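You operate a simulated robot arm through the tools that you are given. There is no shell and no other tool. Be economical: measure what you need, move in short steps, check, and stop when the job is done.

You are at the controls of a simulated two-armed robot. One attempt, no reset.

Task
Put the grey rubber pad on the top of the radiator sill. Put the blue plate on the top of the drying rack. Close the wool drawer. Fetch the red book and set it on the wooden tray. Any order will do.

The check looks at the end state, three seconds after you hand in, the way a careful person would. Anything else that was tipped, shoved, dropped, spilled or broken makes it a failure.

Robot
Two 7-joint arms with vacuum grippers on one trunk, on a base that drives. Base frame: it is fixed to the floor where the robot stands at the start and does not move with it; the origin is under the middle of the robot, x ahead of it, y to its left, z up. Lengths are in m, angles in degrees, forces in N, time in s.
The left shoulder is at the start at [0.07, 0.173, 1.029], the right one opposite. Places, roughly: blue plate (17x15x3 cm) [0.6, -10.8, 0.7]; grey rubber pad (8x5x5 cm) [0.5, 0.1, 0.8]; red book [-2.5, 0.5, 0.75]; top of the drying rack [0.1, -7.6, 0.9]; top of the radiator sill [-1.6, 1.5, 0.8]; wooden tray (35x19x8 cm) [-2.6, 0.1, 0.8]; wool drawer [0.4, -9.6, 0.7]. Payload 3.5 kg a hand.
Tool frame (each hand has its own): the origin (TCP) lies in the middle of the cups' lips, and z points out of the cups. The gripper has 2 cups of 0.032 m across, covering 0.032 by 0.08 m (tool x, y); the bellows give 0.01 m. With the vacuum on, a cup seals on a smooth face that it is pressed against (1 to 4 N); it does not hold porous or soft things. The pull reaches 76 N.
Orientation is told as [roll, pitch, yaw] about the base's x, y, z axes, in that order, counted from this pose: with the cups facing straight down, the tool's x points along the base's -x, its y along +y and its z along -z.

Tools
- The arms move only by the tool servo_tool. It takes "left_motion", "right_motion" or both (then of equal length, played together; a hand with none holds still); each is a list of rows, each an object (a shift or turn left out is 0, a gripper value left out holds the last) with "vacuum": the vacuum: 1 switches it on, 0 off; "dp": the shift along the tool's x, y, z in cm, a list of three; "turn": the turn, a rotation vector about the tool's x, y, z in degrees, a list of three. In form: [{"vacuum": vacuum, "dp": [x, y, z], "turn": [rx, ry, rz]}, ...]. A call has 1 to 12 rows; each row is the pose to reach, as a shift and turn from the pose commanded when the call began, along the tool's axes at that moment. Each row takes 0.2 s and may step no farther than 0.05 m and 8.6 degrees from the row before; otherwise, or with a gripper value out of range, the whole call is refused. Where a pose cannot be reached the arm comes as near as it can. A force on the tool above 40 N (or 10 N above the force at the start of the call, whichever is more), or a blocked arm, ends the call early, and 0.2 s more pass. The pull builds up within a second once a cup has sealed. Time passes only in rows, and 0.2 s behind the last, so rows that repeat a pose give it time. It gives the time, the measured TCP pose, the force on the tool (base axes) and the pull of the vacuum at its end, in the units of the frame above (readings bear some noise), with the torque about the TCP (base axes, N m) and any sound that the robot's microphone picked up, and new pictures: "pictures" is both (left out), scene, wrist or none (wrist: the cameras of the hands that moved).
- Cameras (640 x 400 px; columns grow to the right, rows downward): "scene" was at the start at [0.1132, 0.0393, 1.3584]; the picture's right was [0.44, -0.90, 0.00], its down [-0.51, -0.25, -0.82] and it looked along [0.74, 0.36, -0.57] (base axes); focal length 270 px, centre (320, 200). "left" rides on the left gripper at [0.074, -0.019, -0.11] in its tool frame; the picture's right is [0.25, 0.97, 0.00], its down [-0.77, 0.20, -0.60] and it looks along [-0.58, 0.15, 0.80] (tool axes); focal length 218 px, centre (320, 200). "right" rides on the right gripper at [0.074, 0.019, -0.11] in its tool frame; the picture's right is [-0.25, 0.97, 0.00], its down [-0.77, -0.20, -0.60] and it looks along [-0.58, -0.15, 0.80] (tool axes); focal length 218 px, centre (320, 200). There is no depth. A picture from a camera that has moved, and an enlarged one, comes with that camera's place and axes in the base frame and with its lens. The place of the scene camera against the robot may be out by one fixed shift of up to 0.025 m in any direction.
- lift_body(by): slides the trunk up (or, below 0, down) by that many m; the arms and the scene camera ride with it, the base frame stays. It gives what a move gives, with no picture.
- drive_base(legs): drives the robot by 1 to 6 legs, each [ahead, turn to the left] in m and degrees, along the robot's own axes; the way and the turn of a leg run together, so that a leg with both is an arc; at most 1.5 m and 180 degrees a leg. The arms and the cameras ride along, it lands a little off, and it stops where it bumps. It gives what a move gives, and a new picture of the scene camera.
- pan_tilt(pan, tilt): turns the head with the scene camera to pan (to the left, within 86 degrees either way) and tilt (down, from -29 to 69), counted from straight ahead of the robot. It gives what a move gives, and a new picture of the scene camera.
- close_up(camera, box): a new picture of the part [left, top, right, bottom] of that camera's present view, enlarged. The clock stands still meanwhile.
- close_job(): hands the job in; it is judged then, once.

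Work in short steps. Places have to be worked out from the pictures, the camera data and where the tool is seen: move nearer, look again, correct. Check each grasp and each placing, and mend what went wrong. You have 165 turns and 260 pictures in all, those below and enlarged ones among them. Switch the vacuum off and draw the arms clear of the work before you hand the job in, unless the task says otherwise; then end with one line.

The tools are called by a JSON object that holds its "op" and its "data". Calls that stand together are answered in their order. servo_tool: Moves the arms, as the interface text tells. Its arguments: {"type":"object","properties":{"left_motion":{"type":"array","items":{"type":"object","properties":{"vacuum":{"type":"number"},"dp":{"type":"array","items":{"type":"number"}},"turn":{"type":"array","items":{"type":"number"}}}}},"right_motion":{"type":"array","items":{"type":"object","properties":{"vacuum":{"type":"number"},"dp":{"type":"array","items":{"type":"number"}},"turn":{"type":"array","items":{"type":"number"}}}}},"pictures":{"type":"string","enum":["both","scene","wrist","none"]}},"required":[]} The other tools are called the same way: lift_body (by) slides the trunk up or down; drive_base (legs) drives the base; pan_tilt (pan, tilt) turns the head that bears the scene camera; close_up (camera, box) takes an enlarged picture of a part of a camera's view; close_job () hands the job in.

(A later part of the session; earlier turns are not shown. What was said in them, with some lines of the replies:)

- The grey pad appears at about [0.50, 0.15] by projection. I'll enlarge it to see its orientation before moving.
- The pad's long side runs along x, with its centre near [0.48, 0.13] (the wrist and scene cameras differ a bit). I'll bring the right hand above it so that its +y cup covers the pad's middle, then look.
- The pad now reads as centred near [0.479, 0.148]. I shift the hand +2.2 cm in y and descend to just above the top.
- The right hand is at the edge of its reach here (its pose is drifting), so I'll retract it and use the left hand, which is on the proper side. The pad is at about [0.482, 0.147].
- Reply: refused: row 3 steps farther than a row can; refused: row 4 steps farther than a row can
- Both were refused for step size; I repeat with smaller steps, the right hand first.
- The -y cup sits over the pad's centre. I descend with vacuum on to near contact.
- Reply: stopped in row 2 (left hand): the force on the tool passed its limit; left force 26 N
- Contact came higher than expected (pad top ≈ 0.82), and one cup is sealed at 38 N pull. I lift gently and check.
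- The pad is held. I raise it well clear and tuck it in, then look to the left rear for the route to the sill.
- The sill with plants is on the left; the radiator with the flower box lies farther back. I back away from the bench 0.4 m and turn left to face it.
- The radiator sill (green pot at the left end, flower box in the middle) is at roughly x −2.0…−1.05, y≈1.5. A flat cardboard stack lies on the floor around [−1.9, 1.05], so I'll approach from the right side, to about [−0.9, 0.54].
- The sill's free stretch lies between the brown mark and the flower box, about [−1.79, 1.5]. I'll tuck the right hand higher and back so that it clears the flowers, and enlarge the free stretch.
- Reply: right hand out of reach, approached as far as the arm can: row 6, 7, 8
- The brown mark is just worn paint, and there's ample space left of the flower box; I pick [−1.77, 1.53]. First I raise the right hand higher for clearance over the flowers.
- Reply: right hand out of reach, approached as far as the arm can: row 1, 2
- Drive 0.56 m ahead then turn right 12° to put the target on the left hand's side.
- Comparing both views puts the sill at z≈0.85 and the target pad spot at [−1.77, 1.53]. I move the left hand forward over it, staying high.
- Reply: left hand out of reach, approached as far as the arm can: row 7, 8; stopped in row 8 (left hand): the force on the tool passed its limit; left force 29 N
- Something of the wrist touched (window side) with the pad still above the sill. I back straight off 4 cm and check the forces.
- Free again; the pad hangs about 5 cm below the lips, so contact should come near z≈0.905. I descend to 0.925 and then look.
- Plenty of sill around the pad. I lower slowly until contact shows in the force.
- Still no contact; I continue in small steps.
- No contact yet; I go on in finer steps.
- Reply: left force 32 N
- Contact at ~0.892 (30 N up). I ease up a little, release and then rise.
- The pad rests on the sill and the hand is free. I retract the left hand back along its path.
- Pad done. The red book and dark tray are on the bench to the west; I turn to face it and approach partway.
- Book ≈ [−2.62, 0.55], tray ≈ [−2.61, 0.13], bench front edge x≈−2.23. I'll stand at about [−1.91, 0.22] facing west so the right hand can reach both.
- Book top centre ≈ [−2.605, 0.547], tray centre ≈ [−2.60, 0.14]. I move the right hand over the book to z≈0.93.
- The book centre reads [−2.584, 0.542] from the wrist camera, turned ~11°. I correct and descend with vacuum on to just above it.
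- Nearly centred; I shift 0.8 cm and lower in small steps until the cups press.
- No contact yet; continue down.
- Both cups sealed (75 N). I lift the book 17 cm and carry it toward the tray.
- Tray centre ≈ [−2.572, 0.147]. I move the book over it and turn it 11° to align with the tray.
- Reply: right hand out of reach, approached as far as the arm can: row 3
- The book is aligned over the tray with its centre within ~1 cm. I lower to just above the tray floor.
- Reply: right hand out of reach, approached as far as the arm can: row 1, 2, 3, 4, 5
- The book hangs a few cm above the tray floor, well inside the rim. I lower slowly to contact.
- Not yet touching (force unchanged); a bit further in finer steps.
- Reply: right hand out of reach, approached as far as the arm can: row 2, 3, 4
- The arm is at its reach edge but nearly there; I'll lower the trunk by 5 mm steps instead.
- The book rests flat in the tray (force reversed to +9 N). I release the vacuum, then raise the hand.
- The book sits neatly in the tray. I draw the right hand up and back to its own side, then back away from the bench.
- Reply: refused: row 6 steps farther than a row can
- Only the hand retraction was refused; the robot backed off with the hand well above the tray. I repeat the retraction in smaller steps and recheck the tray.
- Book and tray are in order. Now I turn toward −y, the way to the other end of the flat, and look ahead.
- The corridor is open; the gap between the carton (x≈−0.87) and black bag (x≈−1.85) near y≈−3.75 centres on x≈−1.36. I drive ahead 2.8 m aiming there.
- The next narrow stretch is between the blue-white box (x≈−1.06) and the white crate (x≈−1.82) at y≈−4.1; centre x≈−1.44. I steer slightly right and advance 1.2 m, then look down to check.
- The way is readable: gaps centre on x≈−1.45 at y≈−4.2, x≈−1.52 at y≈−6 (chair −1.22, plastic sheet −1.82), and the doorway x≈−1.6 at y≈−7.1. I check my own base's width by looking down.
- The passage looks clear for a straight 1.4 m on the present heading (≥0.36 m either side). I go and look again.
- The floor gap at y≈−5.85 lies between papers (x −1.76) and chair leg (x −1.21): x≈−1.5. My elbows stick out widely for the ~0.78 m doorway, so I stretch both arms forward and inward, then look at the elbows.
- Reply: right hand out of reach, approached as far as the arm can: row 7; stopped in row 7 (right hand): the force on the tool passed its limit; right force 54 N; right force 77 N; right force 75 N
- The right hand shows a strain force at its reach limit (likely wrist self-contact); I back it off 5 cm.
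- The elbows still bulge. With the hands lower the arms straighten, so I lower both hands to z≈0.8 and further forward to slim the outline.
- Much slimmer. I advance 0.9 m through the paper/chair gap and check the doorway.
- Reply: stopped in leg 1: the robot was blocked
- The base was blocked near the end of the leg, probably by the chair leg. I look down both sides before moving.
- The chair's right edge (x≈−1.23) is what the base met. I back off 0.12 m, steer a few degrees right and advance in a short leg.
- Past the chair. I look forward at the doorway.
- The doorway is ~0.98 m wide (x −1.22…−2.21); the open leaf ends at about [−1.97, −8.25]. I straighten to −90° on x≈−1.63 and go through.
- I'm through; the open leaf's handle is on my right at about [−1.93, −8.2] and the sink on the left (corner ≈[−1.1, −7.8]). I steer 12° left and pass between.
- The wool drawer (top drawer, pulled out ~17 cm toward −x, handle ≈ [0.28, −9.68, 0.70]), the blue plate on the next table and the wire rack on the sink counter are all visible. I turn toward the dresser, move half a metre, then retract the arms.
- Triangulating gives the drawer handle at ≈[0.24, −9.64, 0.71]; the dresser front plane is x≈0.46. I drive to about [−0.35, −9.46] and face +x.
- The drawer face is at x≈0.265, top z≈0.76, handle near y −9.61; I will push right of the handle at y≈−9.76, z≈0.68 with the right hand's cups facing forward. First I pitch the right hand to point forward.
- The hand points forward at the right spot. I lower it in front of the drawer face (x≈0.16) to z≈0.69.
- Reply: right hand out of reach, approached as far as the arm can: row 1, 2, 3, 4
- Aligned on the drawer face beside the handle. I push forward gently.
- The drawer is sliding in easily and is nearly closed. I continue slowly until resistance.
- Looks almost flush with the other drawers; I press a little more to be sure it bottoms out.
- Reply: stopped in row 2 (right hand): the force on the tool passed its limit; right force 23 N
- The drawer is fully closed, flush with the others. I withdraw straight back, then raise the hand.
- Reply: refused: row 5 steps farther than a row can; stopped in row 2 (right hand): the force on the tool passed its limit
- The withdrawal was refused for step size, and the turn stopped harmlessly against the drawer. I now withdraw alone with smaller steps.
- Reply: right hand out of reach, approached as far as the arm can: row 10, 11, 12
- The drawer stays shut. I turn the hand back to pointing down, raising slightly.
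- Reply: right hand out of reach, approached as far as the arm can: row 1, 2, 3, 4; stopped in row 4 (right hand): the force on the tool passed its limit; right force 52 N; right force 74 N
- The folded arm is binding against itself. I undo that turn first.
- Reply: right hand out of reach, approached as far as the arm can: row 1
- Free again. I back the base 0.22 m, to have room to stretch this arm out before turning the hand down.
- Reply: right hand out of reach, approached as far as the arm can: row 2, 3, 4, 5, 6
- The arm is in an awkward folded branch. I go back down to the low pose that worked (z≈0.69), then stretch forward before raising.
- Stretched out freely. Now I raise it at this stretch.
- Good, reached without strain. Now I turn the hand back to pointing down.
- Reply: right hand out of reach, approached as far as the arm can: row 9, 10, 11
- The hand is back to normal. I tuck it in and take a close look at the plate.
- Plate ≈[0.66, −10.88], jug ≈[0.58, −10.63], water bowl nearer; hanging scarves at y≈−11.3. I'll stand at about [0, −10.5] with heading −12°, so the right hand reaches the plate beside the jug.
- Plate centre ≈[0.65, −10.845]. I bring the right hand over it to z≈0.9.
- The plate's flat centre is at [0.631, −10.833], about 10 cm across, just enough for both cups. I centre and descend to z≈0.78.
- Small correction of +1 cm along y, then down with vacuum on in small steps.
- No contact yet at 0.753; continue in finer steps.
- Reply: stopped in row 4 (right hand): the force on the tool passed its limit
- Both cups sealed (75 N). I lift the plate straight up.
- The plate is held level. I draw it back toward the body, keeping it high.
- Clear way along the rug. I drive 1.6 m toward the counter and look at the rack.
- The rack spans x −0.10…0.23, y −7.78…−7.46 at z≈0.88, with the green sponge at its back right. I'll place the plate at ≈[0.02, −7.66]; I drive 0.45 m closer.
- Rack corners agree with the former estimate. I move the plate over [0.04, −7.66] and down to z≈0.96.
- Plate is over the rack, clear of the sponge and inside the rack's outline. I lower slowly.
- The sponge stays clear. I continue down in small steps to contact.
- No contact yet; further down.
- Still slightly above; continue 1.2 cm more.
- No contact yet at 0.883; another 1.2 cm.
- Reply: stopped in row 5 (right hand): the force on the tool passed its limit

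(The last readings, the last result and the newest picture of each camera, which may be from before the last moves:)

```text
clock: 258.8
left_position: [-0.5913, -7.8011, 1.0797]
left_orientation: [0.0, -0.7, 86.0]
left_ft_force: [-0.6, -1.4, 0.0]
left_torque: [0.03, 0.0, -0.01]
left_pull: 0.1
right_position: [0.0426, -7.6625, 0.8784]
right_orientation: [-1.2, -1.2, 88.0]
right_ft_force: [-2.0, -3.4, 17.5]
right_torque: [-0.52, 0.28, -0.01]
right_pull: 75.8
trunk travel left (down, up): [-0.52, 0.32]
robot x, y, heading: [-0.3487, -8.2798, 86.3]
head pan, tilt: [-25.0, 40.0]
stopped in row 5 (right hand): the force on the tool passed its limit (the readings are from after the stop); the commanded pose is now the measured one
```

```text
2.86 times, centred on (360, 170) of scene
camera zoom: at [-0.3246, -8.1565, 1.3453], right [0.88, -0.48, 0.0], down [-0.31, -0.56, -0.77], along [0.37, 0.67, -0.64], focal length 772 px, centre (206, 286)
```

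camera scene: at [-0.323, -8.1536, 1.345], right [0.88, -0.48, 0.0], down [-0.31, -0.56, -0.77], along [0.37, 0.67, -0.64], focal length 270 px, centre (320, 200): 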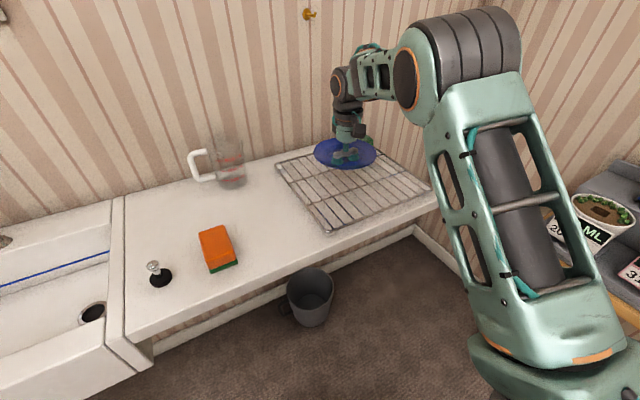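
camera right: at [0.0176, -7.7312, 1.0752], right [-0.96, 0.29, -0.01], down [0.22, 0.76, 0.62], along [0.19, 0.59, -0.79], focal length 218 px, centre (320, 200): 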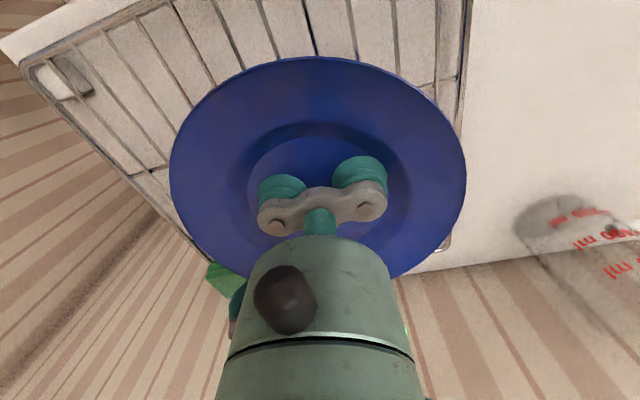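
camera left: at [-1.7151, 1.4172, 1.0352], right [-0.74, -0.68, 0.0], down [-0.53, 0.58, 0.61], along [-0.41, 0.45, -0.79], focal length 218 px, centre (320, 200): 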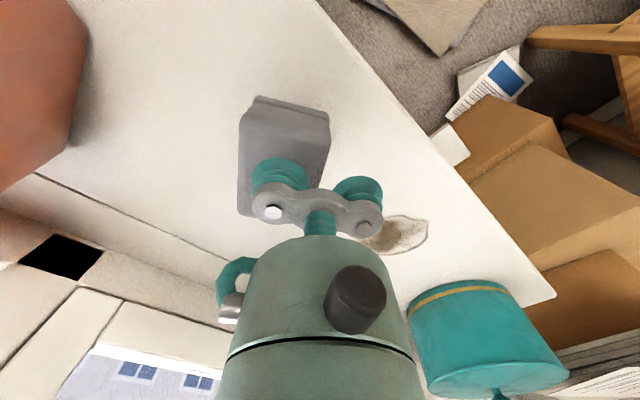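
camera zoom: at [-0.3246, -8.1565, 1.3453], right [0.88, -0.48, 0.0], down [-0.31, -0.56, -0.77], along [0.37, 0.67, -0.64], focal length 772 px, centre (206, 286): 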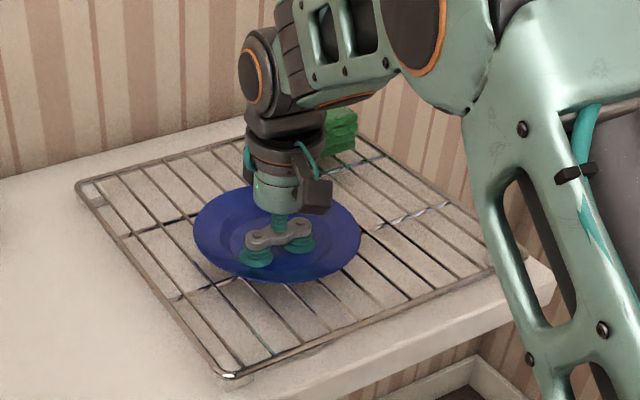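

The plate touches the rack (+17 N), clear of the sponge. I release the vacuum and wait, then rise.

{"op": "servo_tool", "data": {"right_motion": [{"vacuum": 0}, {}, {}, {}, {}, {"dp": [0, 0, -0.5]}, {"dp": [0, 0, -1.5]}, {"dp": [0, 0, -4]}, {"dp": [0, 0, -8]}, {"dp": [0, 0, -12]}], "pictures": "both"}}

{"op": "close_up", "data": {"camera": "scene", "box": [260, 100, 460, 240]}}

```text
clock: 261.0
left_position: [-0.5899, -7.7979, 1.0776]
left_orientation: [0.1, -0.5, 86.0]
left_ft_force: [-0.7, -0.4, 0.1]
left_torque: [0.03, 0.01, -0.01]
left_pull: 0.0
right_position: [0.0423, -7.6647, 0.9943]
right_orientation: [-1.0, -1.1, 88.1]
right_ft_force: [1.1, 0.7, -0.4]
right_torque: [0.0, -0.02, 0.02]
right_pull: 0.1
trunk travel left (down, up): [-0.52, 0.32]
robot x, y, heading: [-0.3543, -8.2788, 86.5]
head pan, tilt: [-25.0, 40.0]
camera scene: at [-0.323, -8.1544, 1.3451], right [0.88, -0.48, 0.0], down [-0.31, -0.56, -0.77], along [0.37, 0.67, -0.64], focal length 270 px, centre (320, 200)
camera right: at [0.0172, -7.7415, 1.1034], right [-0.96, 0.29, -0.01], down [0.22, 0.75, 0.62], along [0.19, 0.59, -0.78], focal length 218 px, centre (320, 200)
```

scene: 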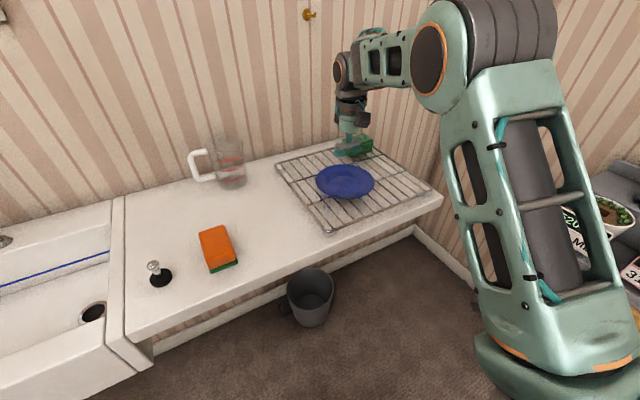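
right: 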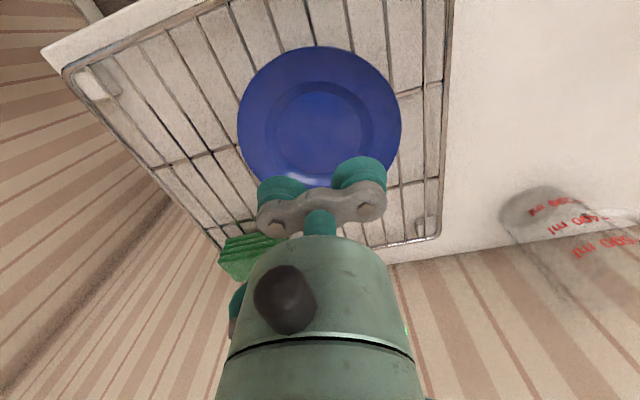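

```text
2.86 times, centred on (360, 170) of scene
camera zoom: at [-0.323, -8.1544, 1.3451], right [0.88, -0.48, 0.0], down [-0.31, -0.56, -0.77], along [0.37, 0.67, -0.64], focal length 772 px, centre (206, 286)
```

zoom: 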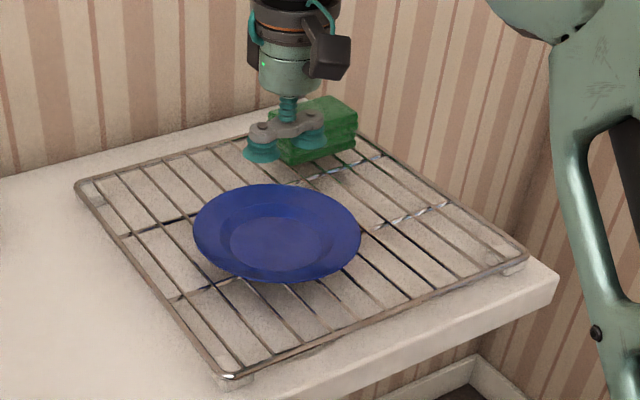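

The plate lies flat on the rack. I draw the right arm back, and then back the base off.

{"op": "servo_tool", "data": {"right_motion": [{"dp": [0, 0, -4]}, {"dp": [2, 1, -7.5]}, {"dp": [5.5, 3, -8]}, {"dp": [9, 5, -8]}, {"dp": [12.5, 7, -8]}, {"dp": [16, 9, -8]}, {"dp": [19.5, 11, -8]}], "pictures": "none"}}

{"op": "drive_base", "data": {"legs": [[-0.5, 0]]}}

{"op": "pan_tilt", "data": {"pan": -86, "tilt": 25}}

```text
clock: 262.6
left_position: [-0.5936, -7.7983, 1.0767]
left_orientation: [0.0, -0.5, 85.9]
left_ft_force: [-1.4, -0.2, 0.2]
left_torque: [0.01, -0.02, 0.01]
left_pull: 0.1
right_position: [-0.0803, -7.856, 1.0723]
right_orientation: [-1.1, -1.3, 87.9]
right_ft_force: [-0.6, 0.7, 0.2]
right_torque: [-0.01, -0.05, 0.0]
right_pull: 0.1
right hand out of reach, approached as far as the arm can: row 6
trunk travel left (down, up): [-0.52, 0.32]
robot x, y, heading: [-0.3541, -8.2803, 86.2]
head pan, tilt: [-25.0, 40.0]
```

```text
clock: 265.6
left_position: [-0.6205, -8.3037, 1.0768]
left_orientation: [0.0, -0.5, 85.8]
left_ft_force: [0.2, -0.3, -0.4]
left_torque: [0.01, 0.03, -0.01]
left_pull: 0.1
right_position: [-0.1084, -8.3622, 1.07]
right_orientation: [-1.0, -1.2, 87.8]
right_ft_force: [-0.5, 0.1, 0.4]
right_torque: [-0.03, 0.03, -0.03]
right_pull: 0.1
trunk travel left (down, up): [-0.52, 0.32]
robot x, y, heading: [-0.3817, -8.7862, 86.2]
head pan, tilt: [-25.0, 40.0]
camera scene: at [-0.3557, -8.6596, 1.345], right [0.88, -0.48, 0.0], down [-0.31, -0.56, -0.77], along [0.37, 0.67, -0.64], focal length 270 px, centre (320, 200)
```

scene: 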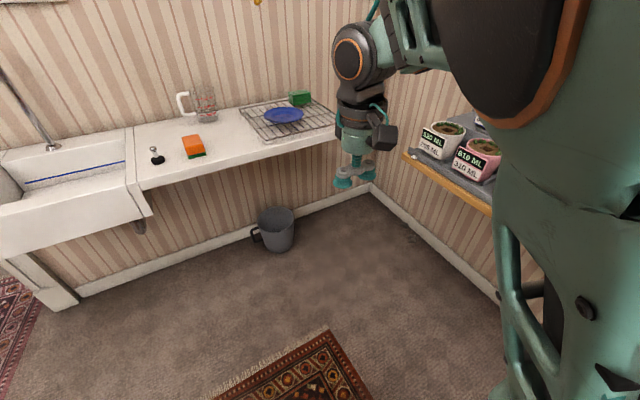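

```text
clock: 266.9
left_position: [-0.6208, -8.3028, 1.0776]
left_orientation: [0.1, -0.4, 85.8]
left_ft_force: [0.0, 0.0, 0.1]
left_torque: [0.0, 0.02, -0.02]
left_pull: 0.1
right_position: [-0.1081, -8.3622, 1.0701]
right_orientation: [-0.8, -1.2, 87.8]
right_ft_force: [0.9, 0.5, 0.1]
right_torque: [0.0, 0.0, 0.03]
right_pull: 0.1
trunk travel left (down, up): [-0.52, 0.32]
robot x, y, heading: [-0.3818, -8.7834, 86.3]
head pan, tilt: [-85.9, 25.0]
camera scene: at [-0.3045, -8.7333, 1.3683], right [0.0, -1.0, 0.0], down [-0.42, 0.0, -0.91], along [0.91, 0.0, -0.42], focal length 270 px, centre (320, 200)
```

scene: 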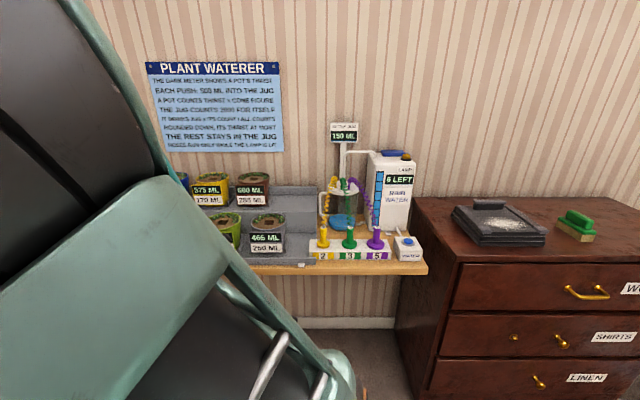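

The plate rests on the rack, the wool drawer stays shut, and the vacuum is off with both arms clear. I hand the job in.

{"op": "close_job", "data": {}}

```text
The job is handed in.
```

I finished all four tasks and handed the job in: the pad is on the radiator sill, the red book is in the wooden tray, the wool drawer is shut, and the blue plate is on the drying rack. While passing the pink-seat chair with the books on it, the base was blocked once, most likely by the chair's leg. The chair and its books looked undisturbed afterwards, but I did not go back to check.
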